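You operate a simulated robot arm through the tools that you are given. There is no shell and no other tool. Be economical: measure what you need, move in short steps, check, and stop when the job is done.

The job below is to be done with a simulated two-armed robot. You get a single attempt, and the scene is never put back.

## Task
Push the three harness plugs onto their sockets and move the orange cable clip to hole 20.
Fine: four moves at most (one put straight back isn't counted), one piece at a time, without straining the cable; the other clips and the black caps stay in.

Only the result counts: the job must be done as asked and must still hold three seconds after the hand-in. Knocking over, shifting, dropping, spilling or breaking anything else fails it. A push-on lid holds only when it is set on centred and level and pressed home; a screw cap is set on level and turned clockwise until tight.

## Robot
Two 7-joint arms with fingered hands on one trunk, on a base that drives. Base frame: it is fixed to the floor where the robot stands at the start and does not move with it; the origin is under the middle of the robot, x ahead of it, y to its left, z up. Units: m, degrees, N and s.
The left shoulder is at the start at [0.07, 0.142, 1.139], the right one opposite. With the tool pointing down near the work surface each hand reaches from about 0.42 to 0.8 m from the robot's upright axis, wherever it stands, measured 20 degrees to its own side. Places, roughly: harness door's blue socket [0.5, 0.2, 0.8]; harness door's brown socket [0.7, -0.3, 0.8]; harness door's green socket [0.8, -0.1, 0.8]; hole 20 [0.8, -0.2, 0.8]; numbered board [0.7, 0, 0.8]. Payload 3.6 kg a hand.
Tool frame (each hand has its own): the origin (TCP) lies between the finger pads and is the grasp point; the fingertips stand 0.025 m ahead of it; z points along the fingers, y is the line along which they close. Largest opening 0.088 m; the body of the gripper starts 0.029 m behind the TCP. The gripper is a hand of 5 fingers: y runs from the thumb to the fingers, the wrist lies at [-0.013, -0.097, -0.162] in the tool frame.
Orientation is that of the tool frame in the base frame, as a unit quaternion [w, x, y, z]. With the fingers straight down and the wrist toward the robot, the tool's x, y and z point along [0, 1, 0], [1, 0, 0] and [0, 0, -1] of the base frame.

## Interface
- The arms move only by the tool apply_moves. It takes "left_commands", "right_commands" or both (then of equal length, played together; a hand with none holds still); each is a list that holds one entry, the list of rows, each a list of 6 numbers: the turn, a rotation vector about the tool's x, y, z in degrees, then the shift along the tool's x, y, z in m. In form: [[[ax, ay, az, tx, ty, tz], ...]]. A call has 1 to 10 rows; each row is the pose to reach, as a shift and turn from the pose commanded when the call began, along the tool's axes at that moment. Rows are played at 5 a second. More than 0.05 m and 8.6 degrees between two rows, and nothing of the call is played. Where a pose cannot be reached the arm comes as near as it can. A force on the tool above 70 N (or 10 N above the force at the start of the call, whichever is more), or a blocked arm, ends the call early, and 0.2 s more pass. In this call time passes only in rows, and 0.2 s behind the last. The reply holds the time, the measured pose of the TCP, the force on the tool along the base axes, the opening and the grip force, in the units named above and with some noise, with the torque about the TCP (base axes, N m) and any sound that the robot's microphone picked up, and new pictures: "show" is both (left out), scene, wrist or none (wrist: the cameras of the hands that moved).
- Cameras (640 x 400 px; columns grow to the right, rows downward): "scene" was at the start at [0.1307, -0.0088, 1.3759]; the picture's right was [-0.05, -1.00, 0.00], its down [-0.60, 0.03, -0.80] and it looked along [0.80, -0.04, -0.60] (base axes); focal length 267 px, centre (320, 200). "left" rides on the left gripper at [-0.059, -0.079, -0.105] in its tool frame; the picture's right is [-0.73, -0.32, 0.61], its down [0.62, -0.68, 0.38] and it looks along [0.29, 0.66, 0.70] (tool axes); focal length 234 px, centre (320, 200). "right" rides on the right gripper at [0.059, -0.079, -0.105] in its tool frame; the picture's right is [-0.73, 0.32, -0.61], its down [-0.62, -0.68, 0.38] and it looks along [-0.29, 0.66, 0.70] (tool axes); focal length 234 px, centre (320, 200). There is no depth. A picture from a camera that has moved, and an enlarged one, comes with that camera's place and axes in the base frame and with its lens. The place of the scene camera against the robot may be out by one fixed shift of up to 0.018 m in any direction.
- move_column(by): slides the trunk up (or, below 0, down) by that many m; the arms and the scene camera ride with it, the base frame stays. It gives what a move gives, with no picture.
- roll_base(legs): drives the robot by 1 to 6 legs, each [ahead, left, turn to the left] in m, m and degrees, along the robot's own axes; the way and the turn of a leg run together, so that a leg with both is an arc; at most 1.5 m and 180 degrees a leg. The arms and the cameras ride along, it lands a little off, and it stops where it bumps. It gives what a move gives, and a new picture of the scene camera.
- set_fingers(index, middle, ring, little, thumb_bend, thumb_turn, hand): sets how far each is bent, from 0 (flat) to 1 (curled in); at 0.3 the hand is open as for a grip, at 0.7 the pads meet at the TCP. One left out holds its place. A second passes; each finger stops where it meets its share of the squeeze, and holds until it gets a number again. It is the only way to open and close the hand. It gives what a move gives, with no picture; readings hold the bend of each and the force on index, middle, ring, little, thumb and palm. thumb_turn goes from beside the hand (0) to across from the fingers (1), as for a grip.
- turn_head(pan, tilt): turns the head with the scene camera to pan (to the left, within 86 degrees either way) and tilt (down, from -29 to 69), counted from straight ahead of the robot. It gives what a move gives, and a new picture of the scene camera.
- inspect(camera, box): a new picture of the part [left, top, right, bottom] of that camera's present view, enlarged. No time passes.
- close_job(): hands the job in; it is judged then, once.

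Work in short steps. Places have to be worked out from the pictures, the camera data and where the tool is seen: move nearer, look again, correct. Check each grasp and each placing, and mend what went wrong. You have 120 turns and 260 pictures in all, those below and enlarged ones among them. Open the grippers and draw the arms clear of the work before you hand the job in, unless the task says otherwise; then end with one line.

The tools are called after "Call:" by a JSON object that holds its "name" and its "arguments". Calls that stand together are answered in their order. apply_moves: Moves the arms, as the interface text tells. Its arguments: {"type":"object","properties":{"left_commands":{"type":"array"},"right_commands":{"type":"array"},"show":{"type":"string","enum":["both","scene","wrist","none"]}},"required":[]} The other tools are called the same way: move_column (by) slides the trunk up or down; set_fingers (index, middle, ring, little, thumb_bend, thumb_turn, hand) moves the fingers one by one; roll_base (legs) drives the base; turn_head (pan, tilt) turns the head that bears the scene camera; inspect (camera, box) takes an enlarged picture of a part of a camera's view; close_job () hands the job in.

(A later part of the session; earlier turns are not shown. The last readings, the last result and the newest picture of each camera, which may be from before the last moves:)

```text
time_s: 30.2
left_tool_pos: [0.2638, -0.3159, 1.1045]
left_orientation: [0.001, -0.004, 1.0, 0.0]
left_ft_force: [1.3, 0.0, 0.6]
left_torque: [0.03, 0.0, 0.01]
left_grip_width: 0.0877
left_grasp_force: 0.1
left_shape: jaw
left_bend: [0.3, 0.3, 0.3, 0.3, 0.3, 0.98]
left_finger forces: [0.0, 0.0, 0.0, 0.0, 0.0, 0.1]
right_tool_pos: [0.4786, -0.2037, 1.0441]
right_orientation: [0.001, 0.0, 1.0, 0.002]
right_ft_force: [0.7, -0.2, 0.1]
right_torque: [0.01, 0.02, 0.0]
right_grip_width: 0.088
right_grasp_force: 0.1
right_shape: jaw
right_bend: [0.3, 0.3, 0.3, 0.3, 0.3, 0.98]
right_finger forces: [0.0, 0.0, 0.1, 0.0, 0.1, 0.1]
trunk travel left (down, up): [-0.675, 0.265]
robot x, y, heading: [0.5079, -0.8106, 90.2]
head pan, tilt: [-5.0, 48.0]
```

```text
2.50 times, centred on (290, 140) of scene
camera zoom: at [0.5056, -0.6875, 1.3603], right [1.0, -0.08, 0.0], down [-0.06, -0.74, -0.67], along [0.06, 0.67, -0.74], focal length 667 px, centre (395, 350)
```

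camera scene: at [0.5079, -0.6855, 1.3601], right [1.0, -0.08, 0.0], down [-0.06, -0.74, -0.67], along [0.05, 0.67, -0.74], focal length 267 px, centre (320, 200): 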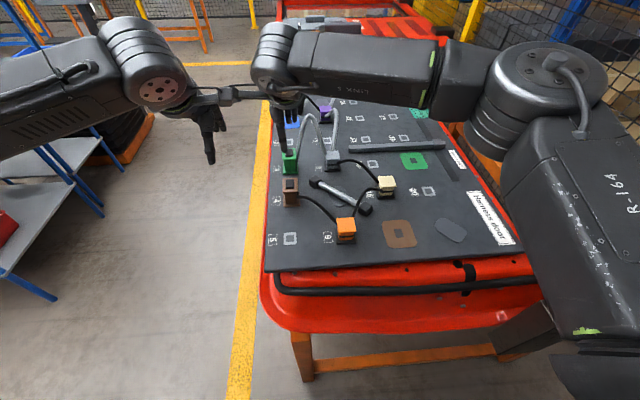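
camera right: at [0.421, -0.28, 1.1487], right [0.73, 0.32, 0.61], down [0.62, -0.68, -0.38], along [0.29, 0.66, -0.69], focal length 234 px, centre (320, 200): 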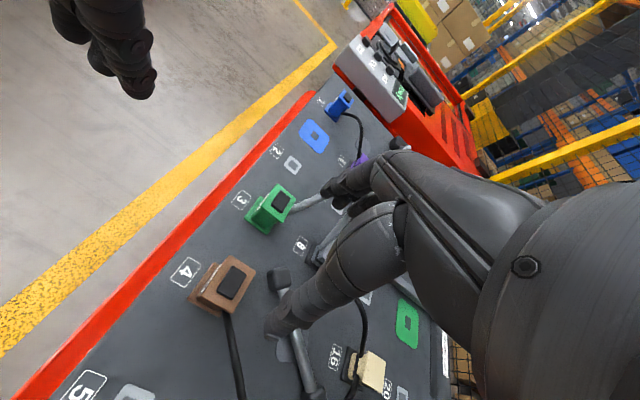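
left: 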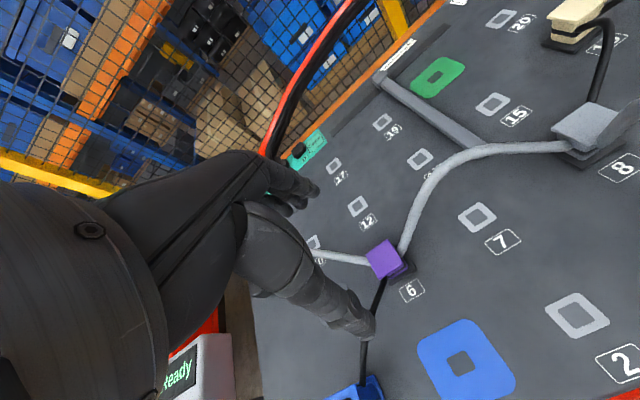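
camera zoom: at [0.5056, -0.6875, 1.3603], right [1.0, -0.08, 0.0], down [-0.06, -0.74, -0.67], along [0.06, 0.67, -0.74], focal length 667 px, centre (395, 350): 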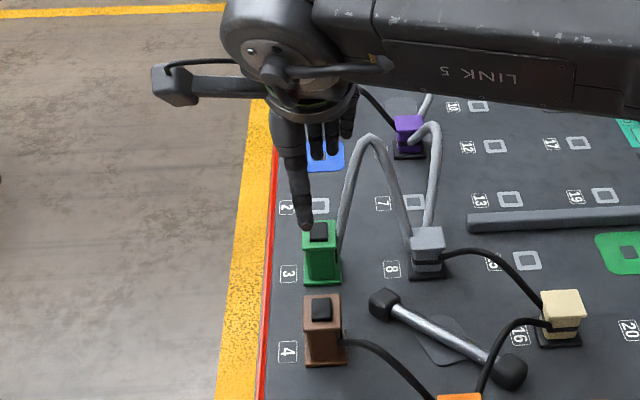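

Index and middle line up with the thumb at the TCP; ring and little hang on the +x side, near the bar's knob. I flatten ring and little so they stay clear, and look.

Call:
{"name": "set_fingers", "arguments": {"hand": "right", "ring": 0, "little": 0}}

Call:
{"name": "inspect", "arguments": {"camera": "scene", "box": [250, 60, 350, 160]}}

Call:
{"name": "inspect", "arguments": {"camera": "right", "box": [230, 130, 430, 350]}}

```text
time_s: 31.2
left_tool_pos: [0.2648, -0.3141, 1.1053]
left_orientation: [0.0, -0.002, 1.0, 0.001]
left_ft_force: [0.4, 0.0, 0.2]
left_torque: [-0.01, 0.0, -0.02]
left_grip_width: 0.0876
left_grasp_force: 0.1
left_shape: jaw
left_bend: [0.3, 0.3, 0.3, 0.3, 0.3, 0.98]
left_finger forces: [0.1, 0.0, 0.1, 0.0, 0.0, 0.0]
right_tool_pos: [0.4776, -0.2029, 1.0445]
right_orientation: [0.0, 0.0, 1.0, 0.001]
right_ft_force: [0.1, -0.5, 0.8]
right_torque: [-0.02, 0.04, -0.01]
right_grip_width: 0.0848
right_grasp_force: 0.0
right_shape: fingers
right_bend: [0.3, 0.3, 0.0, 0.0, 0.3, 0.98]
right_finger forces: [0.1, 0.0, 0.0, 0.0, 0.0, 0.0]
trunk travel left (down, up): [-0.675, 0.265]
robot x, y, heading: [0.5069, -0.8082, 90.5]
head pan, tilt: [-5.0, 48.0]
```

```text
4.00 times, centred on (300, 110) of scene
camera zoom: at [0.5066, -0.6863, 1.3602], right [1.0, -0.08, 0.0], down [-0.06, -0.74, -0.67], along [0.06, 0.67, -0.74], focal length 1068 px, centre (400, 560)
```

zoom: 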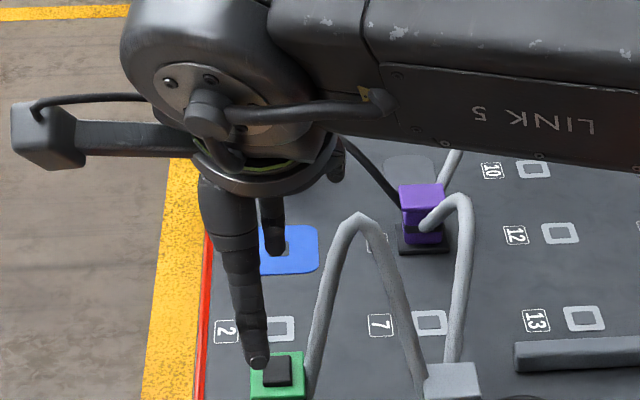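

```text
1.82 times, centred on (330, 240) of right
camera zoom: at [0.4203, -0.2807, 1.1493], right [0.73, 0.32, 0.61], down [0.62, -0.68, -0.38], along [0.29, 0.66, -0.69], focal length 426 px, centre (302, 127)
```

zoom: 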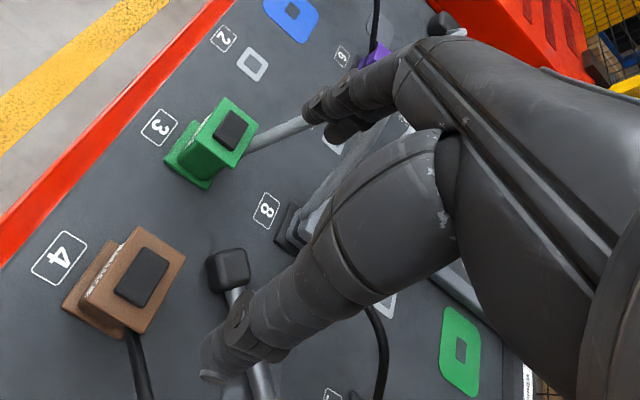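

Only index, middle and thumb now hang down. I descend toward the plug and check before the last centimetres.

Call:
{"name": "apply_moves", "arguments": {"right_commands": [[[0, 0, 0, 0, -0.002, 0.04], [0, 0, 0, 0, -0.002, 0.08], [0, 0, 0, 0, -0.002, 0.11], [0, 0, 0, 0, -0.002, 0.125]]]}}

Call:
{"name": "inspect", "arguments": {"camera": "scene", "box": [250, 90, 370, 210]}}

Call:
{"name": "inspect", "arguments": {"camera": "right", "box": [180, 130, 430, 380]}}

```text
time_s: 32.2
left_tool_pos: [0.2641, -0.3139, 1.1047]
left_orientation: [0.0, -0.003, 1.0, 0.0]
left_ft_force: [0.2, -0.1, 0.1]
left_torque: [0.05, 0.0, -0.01]
left_grip_width: 0.0877
left_grasp_force: 0.0
left_shape: jaw
left_bend: [0.3, 0.3, 0.3, 0.3, 0.3, 0.98]
left_finger forces: [0.0, 0.1, 0.0, 0.1, 0.0, 0.0]
right_tool_pos: [0.4766, -0.2048, 0.9171]
right_orientation: [0.0, 0.0, 1.0, 0.001]
right_ft_force: [-0.3, 0.0, -0.2]
right_torque: [0.0, -0.02, -0.03]
right_grip_width: 0.0849
right_grasp_force: 0.1
right_shape: fingers
right_bend: [0.3, 0.3, 0.0, 0.0, 0.3, 0.98]
right_finger forces: [0.0, 0.0, 0.0, 0.1, 0.0, 0.0]
trunk travel left (down, up): [-0.675, 0.265]
robot x, y, heading: [0.5067, -0.8103, 90.4]
head pan, tilt: [-5.0, 48.0]
camera scene: at [0.5067, -0.6859, 1.3602], right [1.0, -0.08, 0.0], down [-0.06, -0.74, -0.67], along [0.06, 0.67, -0.74], focal length 267 px, centre (320, 200)
camera right: at [0.4194, -0.2825, 1.0232], right [0.73, 0.32, 0.61], down [0.62, -0.68, -0.39], along [0.29, 0.66, -0.69], focal length 234 px, centre (320, 200)
```

scene: 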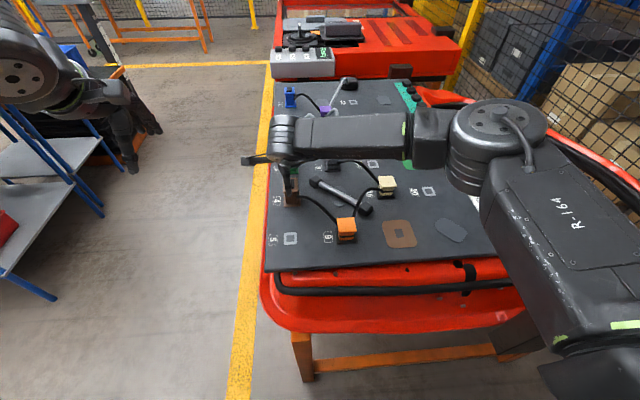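
right: 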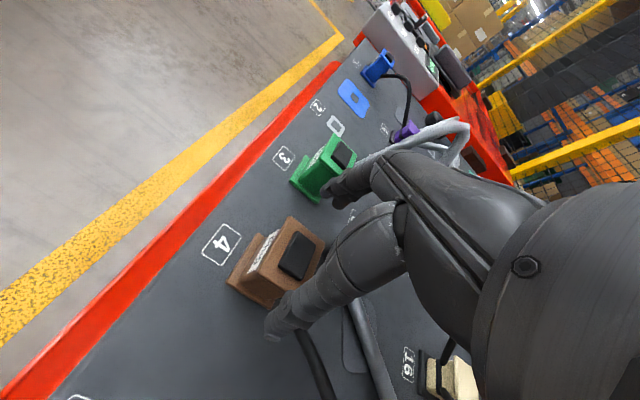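

```text
3.33 times, centred on (310, 150) of scene
camera zoom: at [0.5067, -0.6859, 1.3602], right [1.0, -0.08, 0.0], down [-0.06, -0.74, -0.67], along [0.06, 0.67, -0.74], focal length 890 px, centre (353, 367)
```

zoom: 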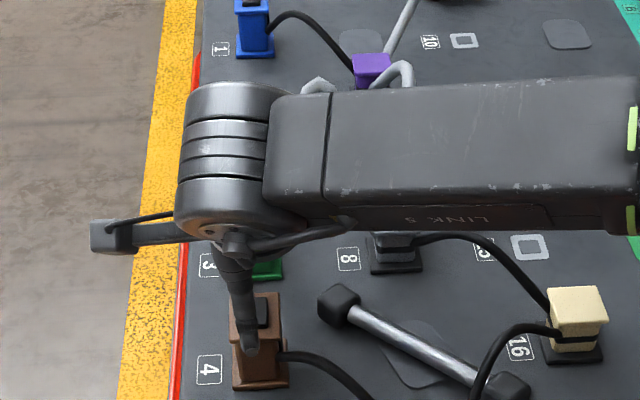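

```text
1.60 times, centred on (305, 255) of right
camera zoom: at [0.4194, -0.2825, 1.0232], right [0.73, 0.32, 0.61], down [0.62, -0.68, -0.39], along [0.29, 0.66, -0.69], focal length 375 px, centre (344, 112)
```

zoom: 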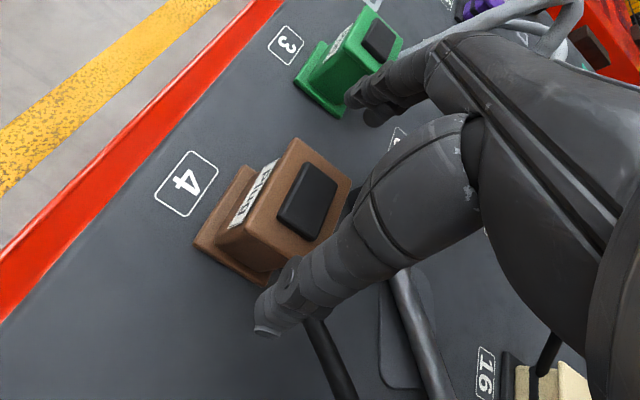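

The far fingers run near the green plug, so I partly close to about 60 mm opening before going down.

Call:
{"name": "set_fingers", "arguments": {"hand": "right", "index": 0.42, "middle": 0.42, "thumb_bend": 0.42}}

Call:
{"name": "apply_moves", "arguments": {"right_commands": [[[0, 0, 0, 0.002, 0, 0.015], [0, 0, 0, 0.002, 0, 0.03], [0, 0, 0, 0.002, 0, 0.045]]], "show": "wrist"}}

```text
time_s: 33.2
left_tool_pos: [0.2654, -0.3141, 1.1043]
left_orientation: [-0.001, -0.002, 1.0, 0.001]
left_ft_force: [1.1, -0.1, -0.5]
left_torque: [-0.01, 0.0, 0.01]
left_grip_width: 0.0876
left_grasp_force: 0.0
left_shape: jaw
left_bend: [0.3, 0.3, 0.3, 0.3, 0.3, 0.98]
left_finger forces: [0.0, 0.0, 0.0, 0.0, 0.0, 0.0]
right_tool_pos: [0.4771, -0.2039, 0.9187]
right_orientation: [0.0, 0.0, 1.0, 0.001]
right_ft_force: [0.0, -0.3, 0.2]
right_torque: [-0.03, 0.0, 0.0]
right_grip_width: 0.0597
right_grasp_force: 0.0
right_shape: fingers
right_bend: [0.42, 0.42, 0.0, 0.0, 0.42, 0.98]
right_finger forces: [0.0, 0.0, 0.0, 0.0, 0.0, 0.0]
trunk travel left (down, up): [-0.675, 0.265]
robot x, y, heading: [0.5066, -0.8128, 90.3]
head pan, tilt: [-5.0, 48.0]
```

```text
time_s: 34.0
left_tool_pos: [0.2647, -0.3142, 1.1049]
left_orientation: [0.0, -0.003, 1.0, 0.0]
left_ft_force: [-0.3, -0.4, 0.0]
left_torque: [0.0, 0.02, 0.03]
left_grip_width: 0.0878
left_grasp_force: 0.0
left_shape: jaw
left_bend: [0.3, 0.3, 0.3, 0.3, 0.3, 0.98]
left_finger forces: [0.0, 0.1, 0.0, 0.1, 0.0, 0.0]
right_tool_pos: [0.4763, -0.2051, 0.8733]
right_orientation: [0.0, 0.0, 1.0, 0.001]
right_ft_force: [-0.6, -0.5, 0.4]
right_torque: [0.0, 0.02, 0.03]
right_grip_width: 0.0599
right_grasp_force: 0.1
right_shape: fingers
right_bend: [0.42, 0.42, 0.0, 0.0, 0.42, 0.98]
right_finger forces: [0.0, 0.0, 0.0, 0.0, 0.1, 0.1]
trunk travel left (down, up): [-0.675, 0.265]
robot x, y, heading: [0.5083, -0.8125, 90.3]
head pan, tilt: [-5.0, 48.0]
camera right: at [0.4178, -0.283, 0.9781], right [0.73, 0.32, 0.61], down [0.62, -0.68, -0.38], along [0.29, 0.66, -0.69], focal length 234 px, centre (320, 200)
```

right: 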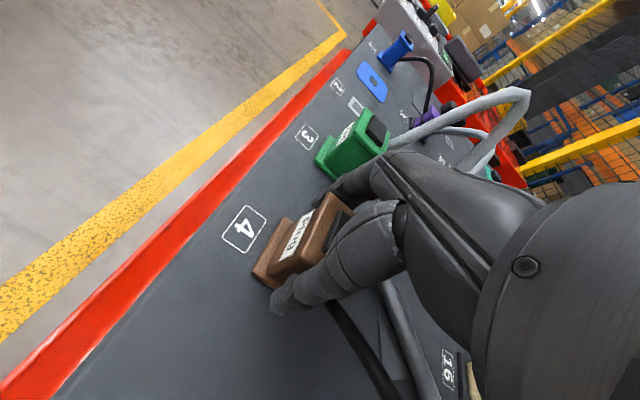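

No contact, fingers straddle the plug. I close index, middle and thumb.

Call:
{"name": "set_fingers", "arguments": {"hand": "right", "index": 0.75, "middle": 0.75, "thumb_bend": 0.75}}

Call:
{"name": "inspect", "arguments": {"camera": "right", "box": [200, 130, 450, 380]}}

```text
time_s: 35.0
left_tool_pos: [0.2659, -0.3153, 1.1051]
left_orientation: [0.0, -0.003, 1.0, 0.001]
left_ft_force: [0.2, 0.7, 1.2]
left_torque: [-0.01, -0.03, 0.02]
left_grip_width: 0.0876
left_grasp_force: 0.1
left_shape: jaw
left_bend: [0.3, 0.3, 0.3, 0.3, 0.3, 0.98]
left_finger forces: [0.1, 0.0, 0.1, 0.0, 0.1, 0.0]
right_tool_pos: [0.4764, -0.2057, 0.873]
right_orientation: [0.0, 0.0, 1.0, 0.001]
right_ft_force: [2.2, -2.7, -2.5]
right_torque: [0.32, -0.02, 0.11]
right_grip_width: 0.0367
right_grasp_force: 22.6
right_shape: fingers
right_bend: [0.48, 0.56, 0.0, 0.0, 0.58, 0.97]
right_finger forces: [11.6, 8.8, 0.1, 0.1, 24.3, 0.1]
trunk travel left (down, up): [-0.675, 0.265]
robot x, y, heading: [0.5094, -0.8133, 90.2]
head pan, tilt: [-5.0, 48.0]
```

```text
1.60 times, centred on (325, 255) of right
camera zoom: at [0.4181, -0.2836, 0.9782], right [0.73, 0.32, 0.61], down [0.62, -0.68, -0.38], along [0.29, 0.66, -0.69], focal length 375 px, centre (312, 112)
```

zoom: 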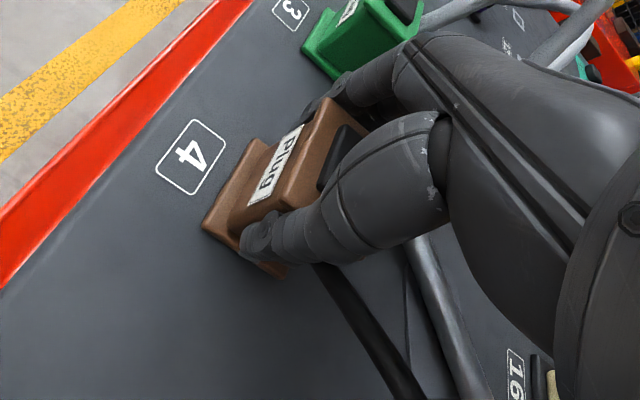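

Gripped at 37 mm width with about 23 N, under the top flange. I lift straight up in small steps.

Call:
{"name": "apply_moves", "arguments": {"right_commands": [[[0, 0, 0, 0, 0, -0.005], [0, 0, 0, 0, 0, -0.01], [0, 0, 0, 0, 0, -0.016], [0, 0, 0, 0, 0, -0.024], [0, 0, 0, 0, 0, -0.035]]]}}

```text
time_s: 36.2
left_tool_pos: [0.2652, -0.3139, 1.1051]
left_orientation: [0.0, -0.002, 1.0, 0.0]
left_ft_force: [-0.4, 0.3, -0.5]
left_torque: [0.03, 0.0, 0.0]
left_grip_width: 0.0876
left_grasp_force: 0.1
left_shape: jaw
left_bend: [0.3, 0.3, 0.3, 0.3, 0.3, 0.98]
left_finger forces: [0.0, 0.1, 0.0, 0.0, 0.0, 0.1]
right_tool_pos: [0.4738, -0.2032, 0.9087]
right_orientation: [0.0, 0.0, 1.0, 0.0]
right_ft_force: [-0.8, -0.1, -0.7]
right_torque: [0.01, 0.0, 0.01]
right_grip_width: 0.0367
right_grasp_force: 21.0
right_shape: fingers
right_bend: [0.47, 0.57, 0.0, 0.0, 0.58, 0.96]
right_finger forces: [13.7, 7.6, 0.1, 0.0, 21.0, 0.1]
trunk travel left (down, up): [-0.675, 0.265]
robot x, y, heading: [0.5072, -0.8124, 90.1]
head pan, tilt: [-5.0, 48.0]
camera scene: at [0.5066, -0.6861, 1.3602], right [1.0, -0.08, 0.0], down [-0.06, -0.74, -0.67], along [0.06, 0.67, -0.74], focal length 267 px, centre (320, 200)
camera right: at [0.4171, -0.2827, 1.0136], right [0.73, 0.32, 0.61], down [0.62, -0.68, -0.38], along [0.29, 0.66, -0.69], focal length 234 px, centre (320, 200)
```

scene: 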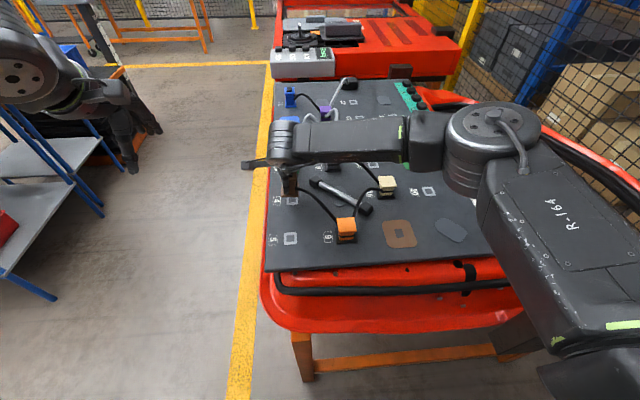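
right: 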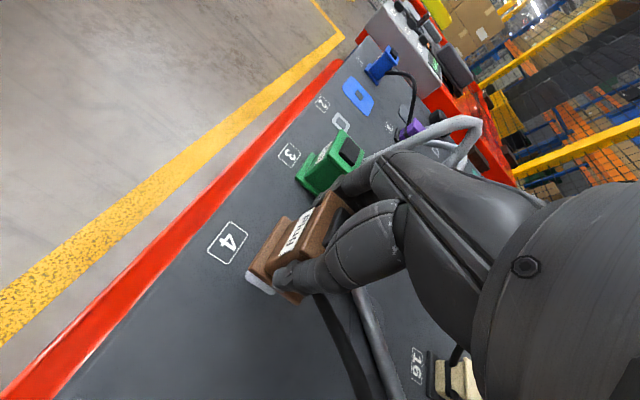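

The plug is out of hole 4 and held straight. I raise it a little and carry it toward the brown socket over the orange–cream cable, watching for cable pull.

Call:
{"name": "apply_moves", "arguments": {"right_commands": [[[0, 0, 0, 0, 0, -0.03], [0, 0, 0, -0.03, -0.015, -0.05], [0, 0, 0, -0.068, -0.033, -0.055], [0, 0, 0, -0.107, -0.054, -0.055], [0, 0, 0, -0.145, -0.072, -0.055], [0, 0, 0, -0.177, -0.091, -0.055]]]}}

Call:
{"name": "inspect", "arguments": {"camera": "scene", "box": [260, 130, 460, 275]}}

```text
time_s: 37.6
left_tool_pos: [0.2658, -0.3143, 1.1066]
left_orientation: [0.0, -0.001, 1.0, 0.0]
left_ft_force: [0.4, -0.3, 0.8]
left_torque: [0.01, 0.02, 0.01]
left_grip_width: 0.0874
left_grasp_force: 0.0
left_shape: jaw
left_bend: [0.3, 0.3, 0.3, 0.3, 0.3, 0.98]
left_finger forces: [0.0, 0.0, 0.0, 0.1, 0.0, 0.0]
right_tool_pos: [0.654, -0.2966, 0.964]
right_orientation: [-0.001, -0.002, 1.0, 0.001]
right_ft_force: [0.8, 0.2, -0.8]
right_torque: [0.01, 0.03, -0.01]
right_grip_width: 0.0365
right_grasp_force: 20.9
right_shape: fingers
right_bend: [0.47, 0.57, 0.0, 0.0, 0.58, 0.95]
right_finger forces: [13.3, 7.2, 0.1, 0.0, 20.7, 0.1]
trunk travel left (down, up): [-0.675, 0.265]
robot x, y, heading: [0.5024, -0.8065, 90.2]
head pan, tilt: [-5.0, 48.0]
camera scene: at [0.5081, -0.6871, 1.3603], right [1.0, -0.08, 0.0], down [-0.06, -0.74, -0.67], along [0.05, 0.67, -0.74], focal length 267 px, centre (320, 200)
camera right: at [0.5962, -0.3756, 1.0691], right [0.73, 0.32, 0.61], down [0.62, -0.68, -0.39], along [0.29, 0.66, -0.69], focal length 234 px, centre (320, 200)
```

scene: 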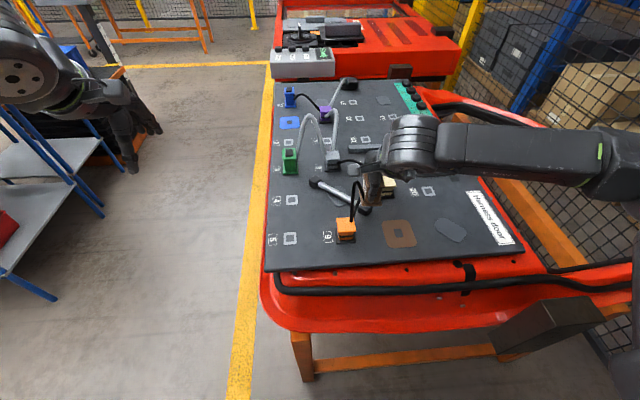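
right: 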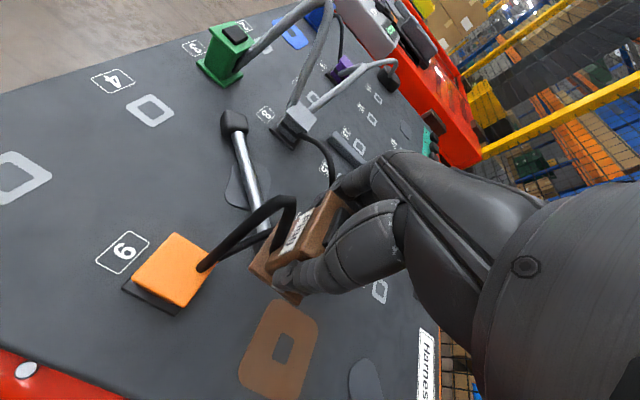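

```text
2.76 times, centred on (360, 202) of scene
camera zoom: at [0.5081, -0.6871, 1.3603], right [1.0, -0.08, 0.0], down [-0.06, -0.74, -0.67], along [0.05, 0.67, -0.74], focal length 736 px, centre (210, 193)
```

zoom: 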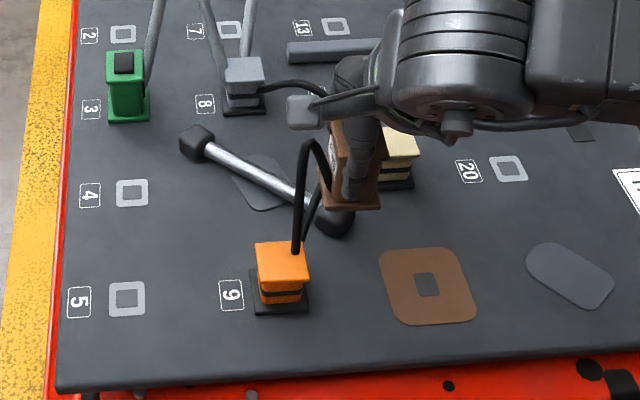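

No pull on the cable; it arches with slack. Comparing hole 4 and the socket in the same pictures gives a TCP target ≈(0.7235,-0.3305). I hover there.

Call:
{"name": "apply_moves", "arguments": {"right_commands": [[[0, 0, 0, -0.035, -0.017, 0], [0, 0, 0, -0.07, -0.034, 0.005], [0, 0, 0, -0.07, -0.034, 0.03], [0, 0, 0, -0.07, -0.034, 0.05]]]}}

Call:
{"name": "inspect", "arguments": {"camera": "scene", "box": [330, 160, 460, 260]}}

Call:
{"name": "inspect", "arguments": {"camera": "right", "box": [180, 170, 400, 360]}}

```text
time_s: 38.6
left_tool_pos: [0.2655, -0.3161, 1.1046]
left_orientation: [0.0, -0.003, 1.0, 0.0]
left_ft_force: [1.6, 0.5, -0.6]
left_torque: [0.0, 0.03, -0.02]
left_grip_width: 0.088
left_grasp_force: 0.2
left_shape: jaw
left_bend: [0.3, 0.3, 0.3, 0.3, 0.3, 0.98]
left_finger forces: [0.0, 0.1, 0.1, 0.0, 0.0, 0.0]
right_tool_pos: [0.7232, -0.3307, 0.9135]
right_orientation: [0.0, -0.001, 1.0, 0.001]
right_ft_force: [-0.9, 0.5, -0.4]
right_torque: [-0.01, 0.0, -0.02]
right_grip_width: 0.0368
right_grasp_force: 20.8
right_shape: fingers
right_bend: [0.47, 0.57, 0.0, 0.0, 0.58, 0.95]
right_finger forces: [13.4, 7.2, 0.0, 0.1, 20.5, 0.0]
trunk travel left (down, up): [-0.675, 0.265]
robot x, y, heading: [0.508, -0.8084, 90.3]
head pan, tilt: [-5.0, 48.0]
camera scene: at [0.5077, -0.6864, 1.3602], right [1.0, -0.08, 0.0], down [-0.06, -0.74, -0.67], along [0.05, 0.67, -0.74], focal length 267 px, centre (320, 200)
camera right: at [0.6663, -0.4087, 1.0185], right [0.73, 0.32, 0.61], down [0.62, -0.68, -0.39], along [0.29, 0.66, -0.69], focal length 234 px, centre (320, 200)
```

scene: 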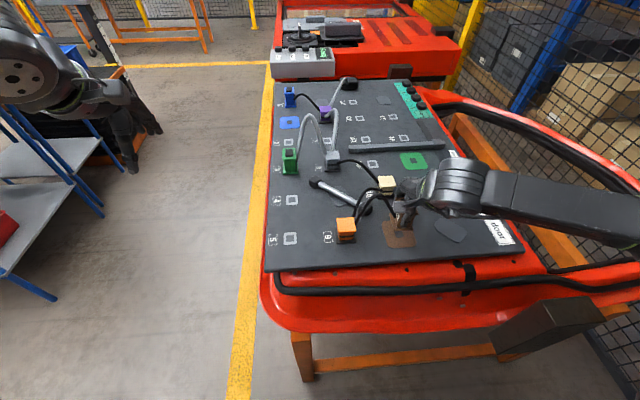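
right: 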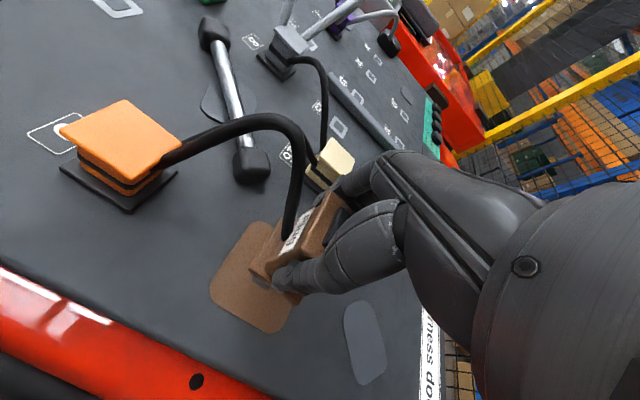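

```text
4.00 times, centred on (395, 210) of scene
camera zoom: at [0.5077, -0.6864, 1.3602], right [1.0, -0.08, 0.0], down [-0.06, -0.74, -0.67], along [0.05, 0.67, -0.74], focal length 1068 px, centre (20, 160)
```

zoom: 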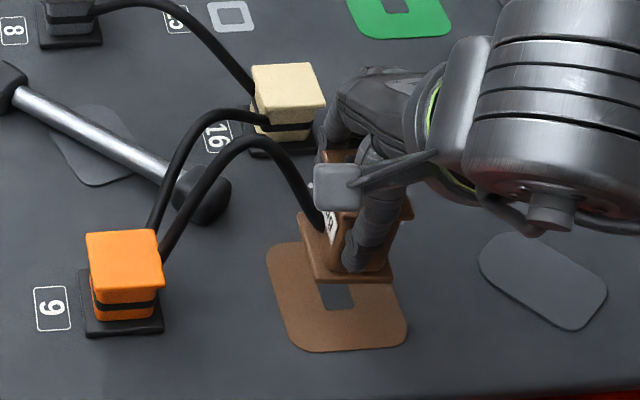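

```text
2.11 times, centred on (290, 265) of right
camera zoom: at [0.6663, -0.4087, 1.0185], right [0.73, 0.32, 0.61], down [0.62, -0.68, -0.39], along [0.29, 0.66, -0.69], focal length 493 px, centre (383, 63)
```

zoom: 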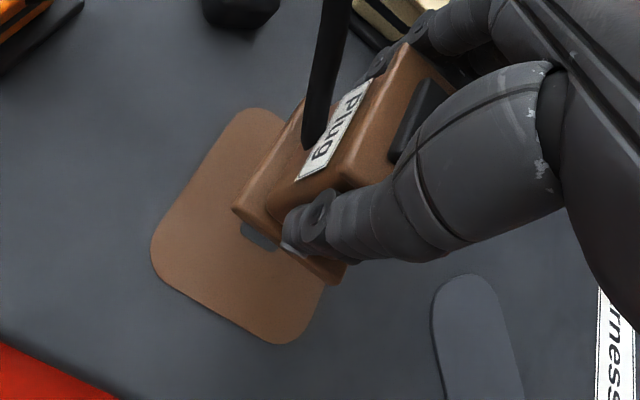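

The plug bottom sits about 3 mm short in x and 3 mm too far in y; yaw matches. I correct and lower to just above the socket.

Call:
{"name": "apply_moves", "arguments": {"right_commands": [[[0, 0, 0, -0.003, -0.0025, 0.01], [0, 0, 0, -0.003, -0.0025, 0.02], [0, 0, 0, -0.003, -0.0025, 0.026]]]}}

Call:
{"name": "inspect", "arguments": {"camera": "scene", "box": [330, 160, 460, 260]}}

Call:
{"name": "inspect", "arguments": {"camera": "right", "box": [180, 170, 400, 360]}}

```text
time_s: 39.4
left_tool_pos: [0.2655, -0.3137, 1.1039]
left_orientation: [0.0, -0.003, 1.0, 0.0]
left_ft_force: [-1.0, -0.2, -1.0]
left_torque: [0.02, -0.05, 0.0]
left_grip_width: 0.0877
left_grasp_force: 0.2
left_shape: jaw
left_bend: [0.3, 0.3, 0.3, 0.3, 0.3, 0.98]
left_finger forces: [0.1, 0.0, 0.0, 0.0, 0.0, 0.0]
right_tool_pos: [0.727, -0.3322, 0.8882]
right_orientation: [0.0, 0.0, 1.0, 0.001]
right_ft_force: [0.0, -0.3, -1.3]
right_torque: [-0.03, 0.0, -0.01]
right_grip_width: 0.0367
right_grasp_force: 20.8
right_shape: fingers
right_bend: [0.47, 0.57, 0.0, 0.0, 0.58, 0.95]
right_finger forces: [13.5, 7.2, 0.0, 0.1, 20.6, 0.1]
trunk travel left (down, up): [-0.675, 0.265]
robot x, y, heading: [0.5078, -0.8135, 89.9]
head pan, tilt: [-5.0, 48.0]
camera scene: at [0.5067, -0.686, 1.3602], right [1.0, -0.08, 0.0], down [-0.06, -0.74, -0.67], along [0.06, 0.67, -0.74], focal length 267 px, centre (320, 200)
camera right: at [0.6682, -0.4104, 0.9927], right [0.73, 0.32, 0.61], down [0.62, -0.68, -0.38], along [0.29, 0.66, -0.69], focal length 234 px, centre (320, 200)
```

scene: 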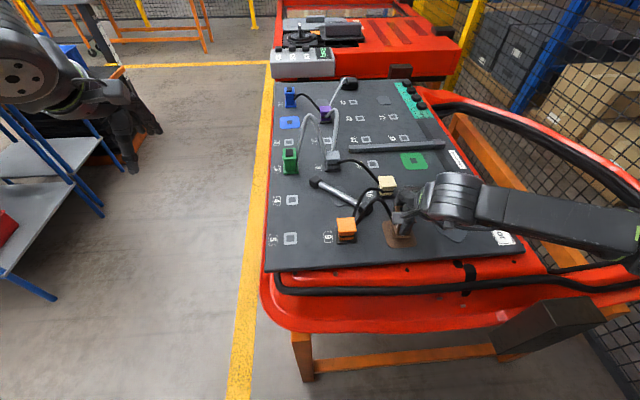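
right: 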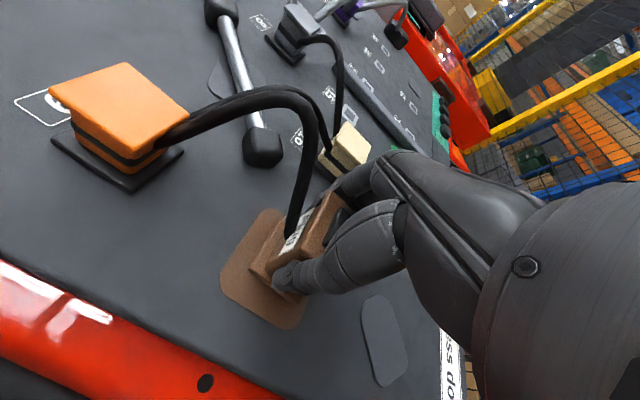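

```text
4.00 times, centred on (395, 210) of scene
camera zoom: at [0.5067, -0.686, 1.3602], right [1.0, -0.08, 0.0], down [-0.06, -0.74, -0.67], along [0.06, 0.67, -0.74], focal length 1068 px, centre (20, 160)
```

zoom: 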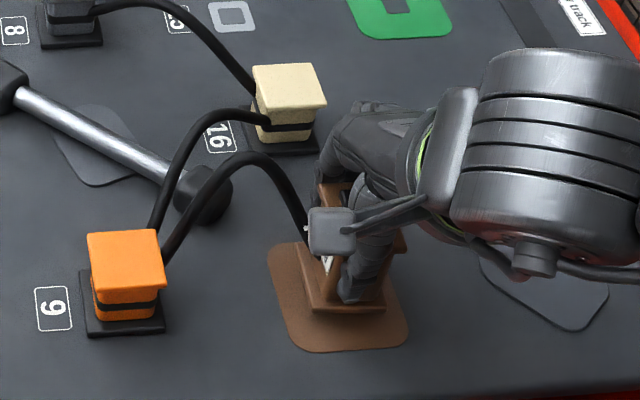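

```text
2.11 times, centred on (290, 265) of right
camera zoom: at [0.6682, -0.4104, 0.9927], right [0.73, 0.32, 0.61], down [0.62, -0.68, -0.38], along [0.29, 0.66, -0.69], focal length 493 px, centre (383, 63)
```

zoom: 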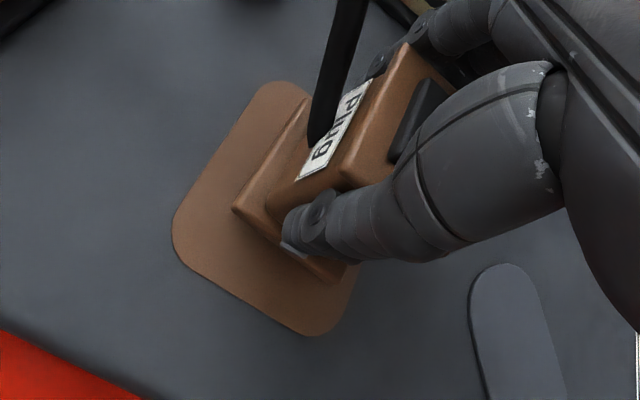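

Height about 15 mm above the board, centred within about 2 mm by both views. I lower gently and watch the force.

Call:
{"name": "apply_moves", "arguments": {"right_commands": [[[0, 0, 0, -0.001, -0.001, 0.003], [0, 0, 0, -0.001, -0.001, 0.006], [0, 0, 0, -0.001, -0.001, 0.009]]], "show": "none"}}

```text
time_s: 40.2
left_tool_pos: [0.2651, -0.3162, 1.105]
left_orientation: [0.0, -0.003, 1.0, 0.0]
left_ft_force: [-0.1, 0.4, -0.3]
left_torque: [-0.01, -0.03, -0.02]
left_grip_width: 0.0878
left_grasp_force: 0.0
left_shape: jaw
left_bend: [0.3, 0.3, 0.3, 0.3, 0.3, 0.98]
left_finger forces: [0.0, 0.0, 0.0, 0.0, 0.0, 0.0]
right_tool_pos: [0.7271, -0.3344, 0.8804]
right_orientation: [0.0, 0.0, 1.0, 0.003]
right_ft_force: [0.5, 1.0, 4.4]
right_torque: [0.06, -0.04, 0.01]
right_grip_width: 0.0366
right_grasp_force: 21.8
right_shape: fingers
right_bend: [0.47, 0.57, 0.0, 0.0, 0.59, 0.95]
right_finger forces: [13.5, 7.9, 0.0, 0.1, 20.7, 0.1]
trunk travel left (down, up): [-0.675, 0.265]
robot x, y, heading: [0.5075, -0.8088, 90.2]
head pan, tilt: [-5.0, 48.0]
```

First contact, about 4 N at z 0.880, 7 mm above seat depth. I press a few mm further.

Call:
{"name": "apply_moves", "arguments": {"right_commands": [[[0, 0, 0, 0, 0, 0.002], [0, 0, 0, 0, 0, 0.004], [0, 0, 0, 0, 0, 0.005]]], "show": "wrist"}}

Call:
{"name": "inspect", "arguments": {"camera": "scene", "box": [330, 160, 460, 260]}}

```text
time_s: 41.0
left_tool_pos: [0.2653, -0.3149, 1.1051]
left_orientation: [0.0, -0.003, 1.0, 0.001]
left_ft_force: [0.2, -0.4, 0.7]
left_torque: [0.01, -0.02, 0.02]
left_grip_width: 0.0876
left_grasp_force: 0.0
left_shape: jaw
left_bend: [0.3, 0.3, 0.3, 0.3, 0.3, 0.98]
left_finger forces: [0.0, 0.1, 0.0, 0.0, 0.1, 0.1]
right_tool_pos: [0.7265, -0.3338, 0.8745]
right_orientation: [0.0, 0.0, 1.0, 0.0]
right_ft_force: [2.9, 1.8, 4.4]
right_torque: [0.36, -0.1, 0.0]
right_grip_width: 0.0368
right_grasp_force: 21.4
right_shape: fingers
right_bend: [0.46, 0.56, 0.0, 0.0, 0.59, 0.96]
right_finger forces: [13.4, 9.0, 0.0, 0.0, 20.6, 0.0]
trunk travel left (down, up): [-0.675, 0.265]
robot x, y, heading: [0.5052, -0.8101, 90.5]
head pan, tilt: [-5.0, 48.0]
camera right: at [0.6689, -0.4113, 0.9784], right [0.73, 0.32, 0.61], down [0.62, -0.68, -0.38], along [0.29, 0.66, -0.69], focal length 234 px, centre (320, 200)
```

right: 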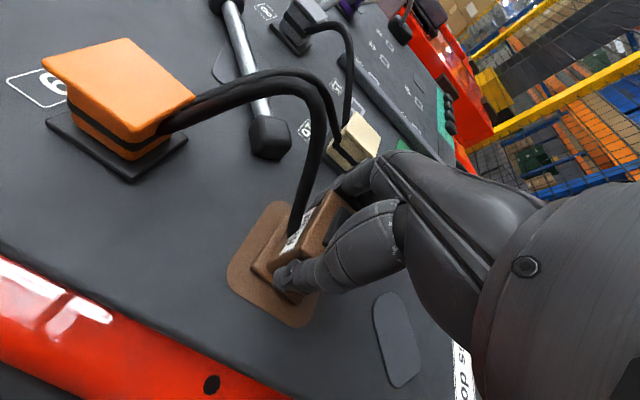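

```text
4.00 times, centred on (395, 210) of scene
camera zoom: at [0.5071, -0.6863, 1.3602], right [1.0, -0.08, 0.0], down [-0.06, -0.74, -0.67], along [0.06, 0.67, -0.74], focal length 1068 px, centre (20, 160)
```

zoom: 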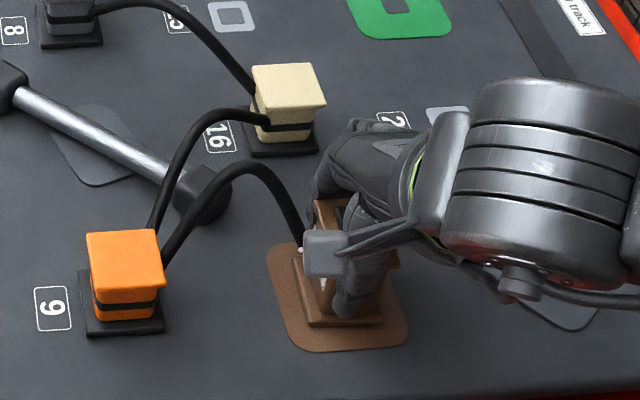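

It slides in at low force (now z 0.8745). I press home.

Call:
{"name": "apply_moves", "arguments": {"right_commands": [[[0, 0, 0, 0, 0, 0.003], [0, 0, 0, 0, 0, 0.006], [0, 0, 0, 0, 0, 0.01], [0, 0, 0, 0, 0, 0.014]]], "show": "none"}}

```text
time_s: 42.0
left_tool_pos: [0.2631, -0.3178, 1.1058]
left_orientation: [0.001, -0.004, 1.0, 0.001]
left_ft_force: [-0.5, 0.8, 0.3]
left_torque: [0.03, 0.03, 0.02]
left_grip_width: 0.0874
left_grasp_force: 0.0
left_shape: jaw
left_bend: [0.3, 0.3, 0.3, 0.3, 0.3, 0.98]
left_finger forces: [0.0, 0.0, 0.1, 0.1, 0.1, 0.1]
right_tool_pos: [0.7252, -0.3351, 0.8642]
right_orientation: [0.001, 0.001, 1.0, 0.006]
right_ft_force: [2.0, 8.2, 38.2]
right_torque: [0.29, 0.14, -0.01]
right_grip_width: 0.0363
right_grasp_force: 26.0
right_shape: fingers
right_bend: [0.44, 0.55, 0.0, 0.0, 0.61, 0.96]
right_finger forces: [21.4, 10.4, 0.0, 0.1, 20.5, 0.1]
trunk travel left (down, up): [-0.675, 0.265]
robot x, y, heading: [0.5054, -0.8127, 90.1]
head pan, tilt: [-5.0, 48.0]
```

38 N at z 0.864. I check the seat visually.

Call:
{"name": "inspect", "arguments": {"camera": "right", "box": [180, 170, 400, 360]}}

Call:
{"name": "inspect", "arguments": {"camera": "scene", "box": [350, 180, 440, 260]}}

```text
2.11 times, centred on (290, 265) of right
camera zoom: at [0.6676, -0.4136, 0.9677], right [0.72, 0.32, 0.61], down [0.62, -0.68, -0.39], along [0.29, 0.66, -0.69], focal length 493 px, centre (383, 63)
```

zoom: 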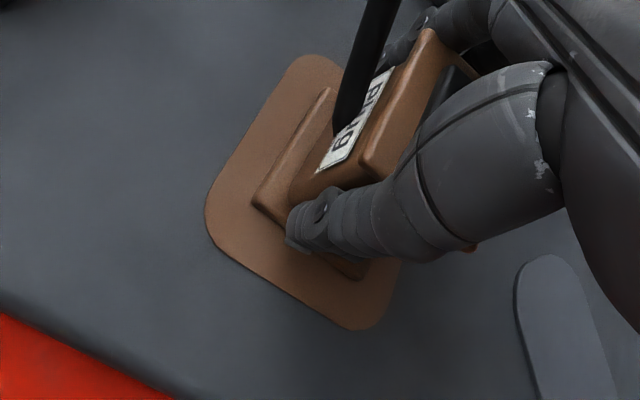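

```text
5.00 times, centred on (395, 220) of scene
camera zoom: at [0.5047, -0.6904, 1.361], right [1.0, -0.08, 0.0], down [-0.06, -0.74, -0.67], along [0.06, 0.67, -0.74], focal length 1335 px, centre (-55, 100)
```

zoom: 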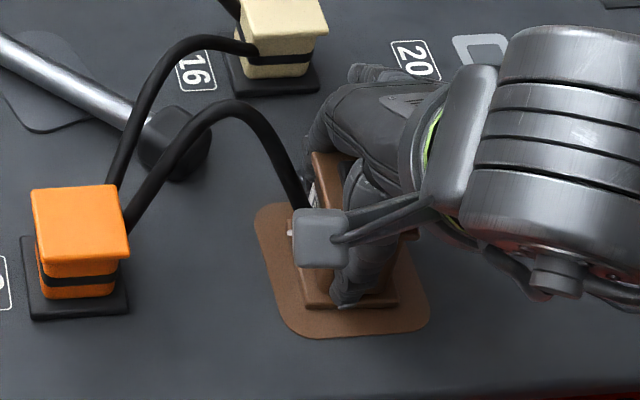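

It looks flat and centred, with the fingertips now bearing near the bottom flange. I press a bit harder once to be sure it is home, listening for a click.

Call:
{"name": "apply_moves", "arguments": {"right_commands": [[[0, 0, 0, 0, 0, 0.003], [0, 0, 0, 0, 0, 0.006], [0, 0, 0, 0, 0, 0.006]]], "show": "none"}}

```text
time_s: 42.8
left_tool_pos: [0.2633, -0.3191, 1.1056]
left_orientation: [0.0, -0.002, 1.0, 0.002]
left_ft_force: [0.0, -0.9, 0.4]
left_torque: [-0.04, 0.01, -0.01]
left_grip_width: 0.0876
left_grasp_force: 0.1
left_shape: jaw
left_bend: [0.3, 0.3, 0.3, 0.3, 0.3, 0.98]
left_finger forces: [0.1, 0.0, 0.0, 0.1, 0.0, 0.1]
right_tool_pos: [0.726, -0.3347, 0.8601]
right_orientation: [0.001, 0.0, 1.0, 0.008]
right_ft_force: [4.8, 11.1, 60.3]
right_torque: [0.38, 0.04, -0.06]
right_grip_width: 0.0366
right_grasp_force: 37.1
right_shape: fingers
right_bend: [0.44, 0.54, 0.0, 0.0, 0.61, 0.96]
right_finger forces: [27.1, 20.3, 0.0, 0.0, 25.8, 0.1]
trunk travel left (down, up): [-0.675, 0.265]
robot x, y, heading: [0.5055, -0.8078, 90.1]
head pan, tilt: [-5.0, 48.0]
```

60 N with no further travel of note. I unload, open to 60 mm, and rise straight up.

Call:
{"name": "apply_moves", "arguments": {"right_commands": [[[0, 0, 0, 0, 0, -0.004], [0, 0, 0, 0, 0, -0.008]]], "show": "none"}}

Call:
{"name": "set_fingers", "arguments": {"hand": "right", "index": 0.4, "middle": 0.4, "thumb_bend": 0.4}}

Call:
{"name": "apply_moves", "arguments": {"right_commands": [[[0, 0, 0, 0, 0, -0.02], [0, 0, 0, 0, 0, -0.05], [0, 0, 0, 0, 0, -0.09], [0, 0, 0, 0.03, -0.02, -0.12]]]}}

Call:
{"name": "inspect", "arguments": {"camera": "scene", "box": [330, 160, 460, 260]}}

Call:
{"name": "inspect", "arguments": {"camera": "right", "box": [150, 170, 400, 400]}}

```text
time_s: 43.4
left_tool_pos: [0.2639, -0.3154, 1.105]
left_orientation: [0.001, -0.004, 1.0, 0.0]
left_ft_force: [-0.1, 0.2, 0.7]
left_torque: [0.01, 0.0, 0.0]
left_grip_width: 0.0879
left_grasp_force: 0.0
left_shape: jaw
left_bend: [0.3, 0.3, 0.3, 0.3, 0.3, 0.98]
left_finger forces: [0.0, 0.0, 0.1, 0.1, 0.0, 0.1]
right_tool_pos: [0.7259, -0.3348, 0.8614]
right_orientation: [0.0, 0.001, 1.0, 0.0]
right_ft_force: [0.5, 8.9, 24.6]
right_torque: [0.4, 0.09, -0.02]
right_grip_width: 0.0367
right_grasp_force: 27.0
right_shape: fingers
right_bend: [0.44, 0.55, 0.0, 0.0, 0.61, 0.96]
right_finger forces: [22.5, 10.5, 0.0, 0.0, 20.7, 0.0]
trunk travel left (down, up): [-0.675, 0.265]
robot x, y, heading: [0.5078, -0.8087, 90.4]
head pan, tilt: [-5.0, 48.0]
```

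```text
time_s: 44.4
left_tool_pos: [0.2641, -0.3147, 1.1057]
left_orientation: [0.0, -0.004, 1.0, -0.001]
left_ft_force: [-0.6, -1.1, -0.8]
left_torque: [-0.04, -0.01, 0.0]
left_grip_width: 0.0877
left_grasp_force: 0.1
left_shape: jaw
left_bend: [0.3, 0.3, 0.3, 0.3, 0.3, 0.98]
left_finger forces: [0.0, 0.0, 0.0, 0.0, 0.0, 0.0]
right_tool_pos: [0.7257, -0.3335, 0.8602]
right_orientation: [0.0, 0.0, 1.0, 0.001]
right_ft_force: [0.3, 0.7, -0.7]
right_torque: [0.01, -0.01, 0.0]
right_grip_width: 0.0646
right_grasp_force: 1.0
right_shape: fingers
right_bend: [0.4, 0.4, 0.0, 0.0, 0.4, 0.97]
right_finger forces: [0.7, 0.0, 0.0, 0.0, 1.3, 0.1]
trunk travel left (down, up): [-0.675, 0.265]
robot x, y, heading: [0.5043, -0.8113, 90.5]
head pan, tilt: [-5.0, 48.0]
```

```text
time_s: 45.4
left_tool_pos: [0.2639, -0.3145, 1.1036]
left_orientation: [0.001, -0.003, 1.0, 0.0]
left_ft_force: [-0.6, 1.0, -0.5]
left_torque: [-0.02, -0.04, 0.01]
left_grip_width: 0.0878
left_grasp_force: 0.1
left_shape: jaw
left_bend: [0.3, 0.3, 0.3, 0.3, 0.3, 0.98]
left_finger forces: [0.1, 0.0, 0.0, 0.0, 0.0, 0.1]
right_tool_pos: [0.6948, -0.3564, 0.9823]
right_orientation: [0.001, 0.0, 1.0, 0.0]
right_ft_force: [-0.3, -0.2, 0.4]
right_torque: [-0.01, -0.04, -0.02]
right_grip_width: 0.0637
right_grasp_force: 0.1
right_shape: fingers
right_bend: [0.4, 0.4, 0.0, 0.0, 0.4, 0.97]
right_finger forces: [0.0, 0.1, 0.0, 0.0, 0.0, 0.0]
trunk travel left (down, up): [-0.675, 0.265]
robot x, y, heading: [0.5075, -0.8113, 90.3]
head pan, tilt: [-5.0, 48.0]
camera scene: at [0.5045, -0.6868, 1.3602], right [1.0, -0.08, 0.0], down [-0.06, -0.74, -0.67], along [0.06, 0.67, -0.74], focal length 267 px, centre (320, 200)
camera right: at [0.6365, -0.4327, 1.0875], right [0.72, 0.32, 0.61], down [0.62, -0.68, -0.38], along [0.29, 0.66, -0.69], focal length 234 px, centre (320, 200)
```

scene: 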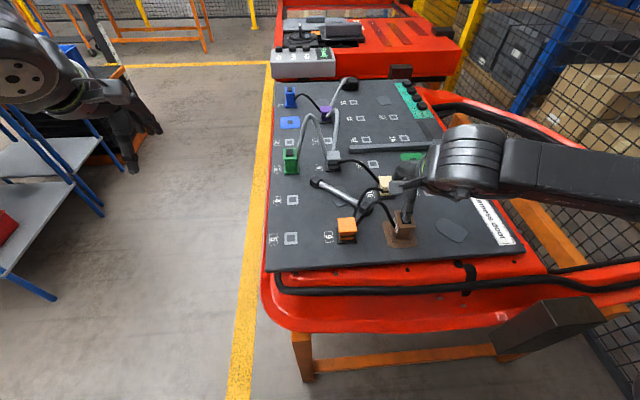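
right: 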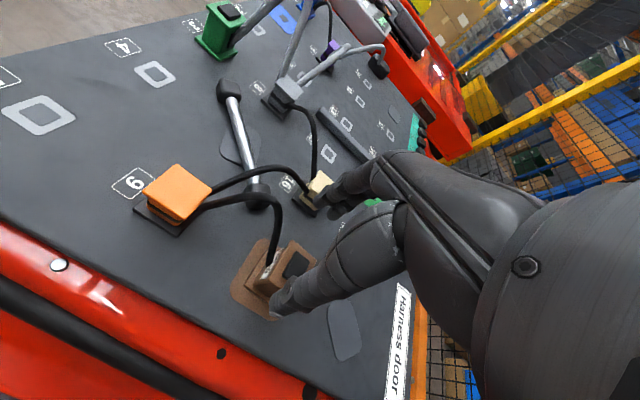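

```text
4.00 times, centred on (395, 210) of scene
camera zoom: at [0.5045, -0.6868, 1.3602], right [1.0, -0.08, 0.0], down [-0.06, -0.74, -0.67], along [0.06, 0.67, -0.74], focal length 1068 px, centre (20, 160)
```

zoom: 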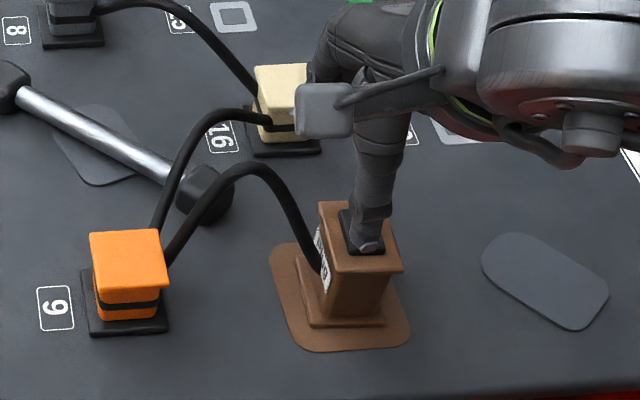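

```text
1.74 times, centred on (275, 285) of right
camera zoom: at [0.6365, -0.4327, 1.0875], right [0.72, 0.32, 0.61], down [0.62, -0.68, -0.38], along [0.29, 0.66, -0.69], focal length 407 px, centre (398, 52)
```

zoom: 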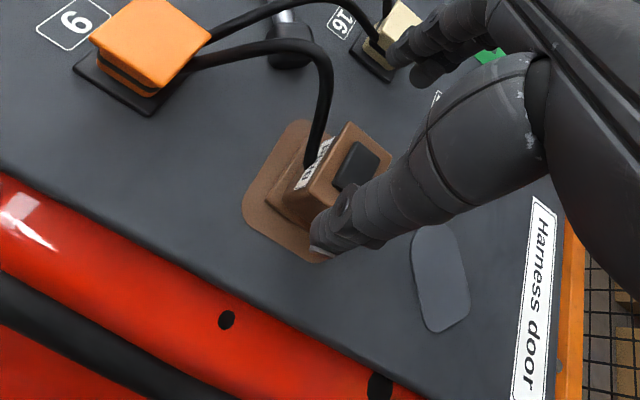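

Brown plug is seated square in its socket. Orange clip top centre triangulates to ≈(0.603,-0.337,0.873) with both cables leaving its +x side; I move above it.

Call:
{"name": "apply_moves", "arguments": {"right_commands": [[[0, 0, 0, 0.04, 0.008, -0.01], [0, 0, 0, 0.08, 0.014, -0.01], [0, 0, 0, 0.096, 0.018, -0.01]]], "show": "wrist"}}

Call:
{"name": "inspect", "arguments": {"camera": "right", "box": [150, 130, 450, 400]}}

Call:
{"name": "inspect", "arguments": {"camera": "scene", "box": [300, 160, 430, 260]}}

```text
time_s: 46.2
left_tool_pos: [0.2652, -0.3138, 1.1047]
left_orientation: [0.0, -0.004, 1.0, 0.0]
left_ft_force: [0.6, 0.2, 0.2]
left_torque: [0.01, 0.0, 0.04]
left_grip_width: 0.0876
left_grasp_force: 0.0
left_shape: jaw
left_bend: [0.3, 0.3, 0.3, 0.3, 0.3, 0.98]
left_finger forces: [0.1, 0.1, 0.0, 0.0, 0.1, 0.0]
right_tool_pos: [0.6008, -0.3355, 0.9929]
right_orientation: [0.001, 0.0, 1.0, 0.0]
right_ft_force: [1.0, -0.5, 0.2]
right_torque: [0.0, -0.03, -0.01]
right_grip_width: 0.0637
right_grasp_force: 0.1
right_shape: fingers
right_bend: [0.4, 0.4, 0.0, 0.0, 0.4, 0.97]
right_finger forces: [0.1, 0.0, 0.0, 0.0, 0.0, 0.0]
trunk travel left (down, up): [-0.675, 0.265]
robot x, y, heading: [0.5059, -0.8155, 90.1]
head pan, tilt: [-5.0, 48.0]
camera right: at [0.5432, -0.4138, 1.0969], right [0.73, 0.32, 0.61], down [0.62, -0.68, -0.38], along [0.29, 0.66, -0.69], focal length 234 px, centre (320, 200)
```

right: 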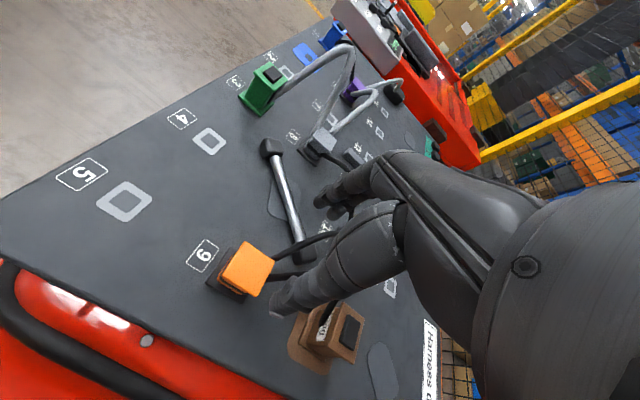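

```text
1.48 times, centred on (300, 265) of right
camera zoom: at [0.5432, -0.4138, 1.0969], right [0.73, 0.32, 0.61], down [0.62, -0.68, -0.38], along [0.29, 0.66, -0.69], focal length 347 px, centre (350, 104)
```

zoom: 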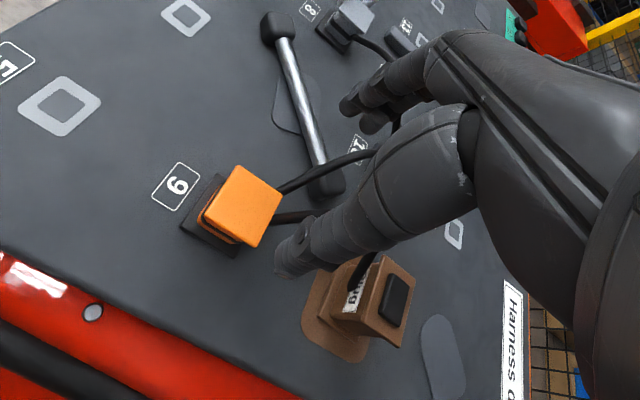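

```text
4.00 times, centred on (365, 210) of scene
camera zoom: at [0.5073, -0.6862, 1.3602], right [1.0, -0.08, 0.0], down [-0.06, -0.74, -0.67], along [0.06, 0.67, -0.74], focal length 1068 px, centre (140, 160)
```

zoom: 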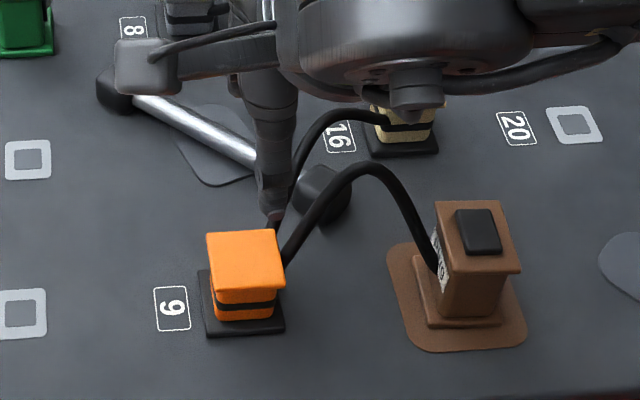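

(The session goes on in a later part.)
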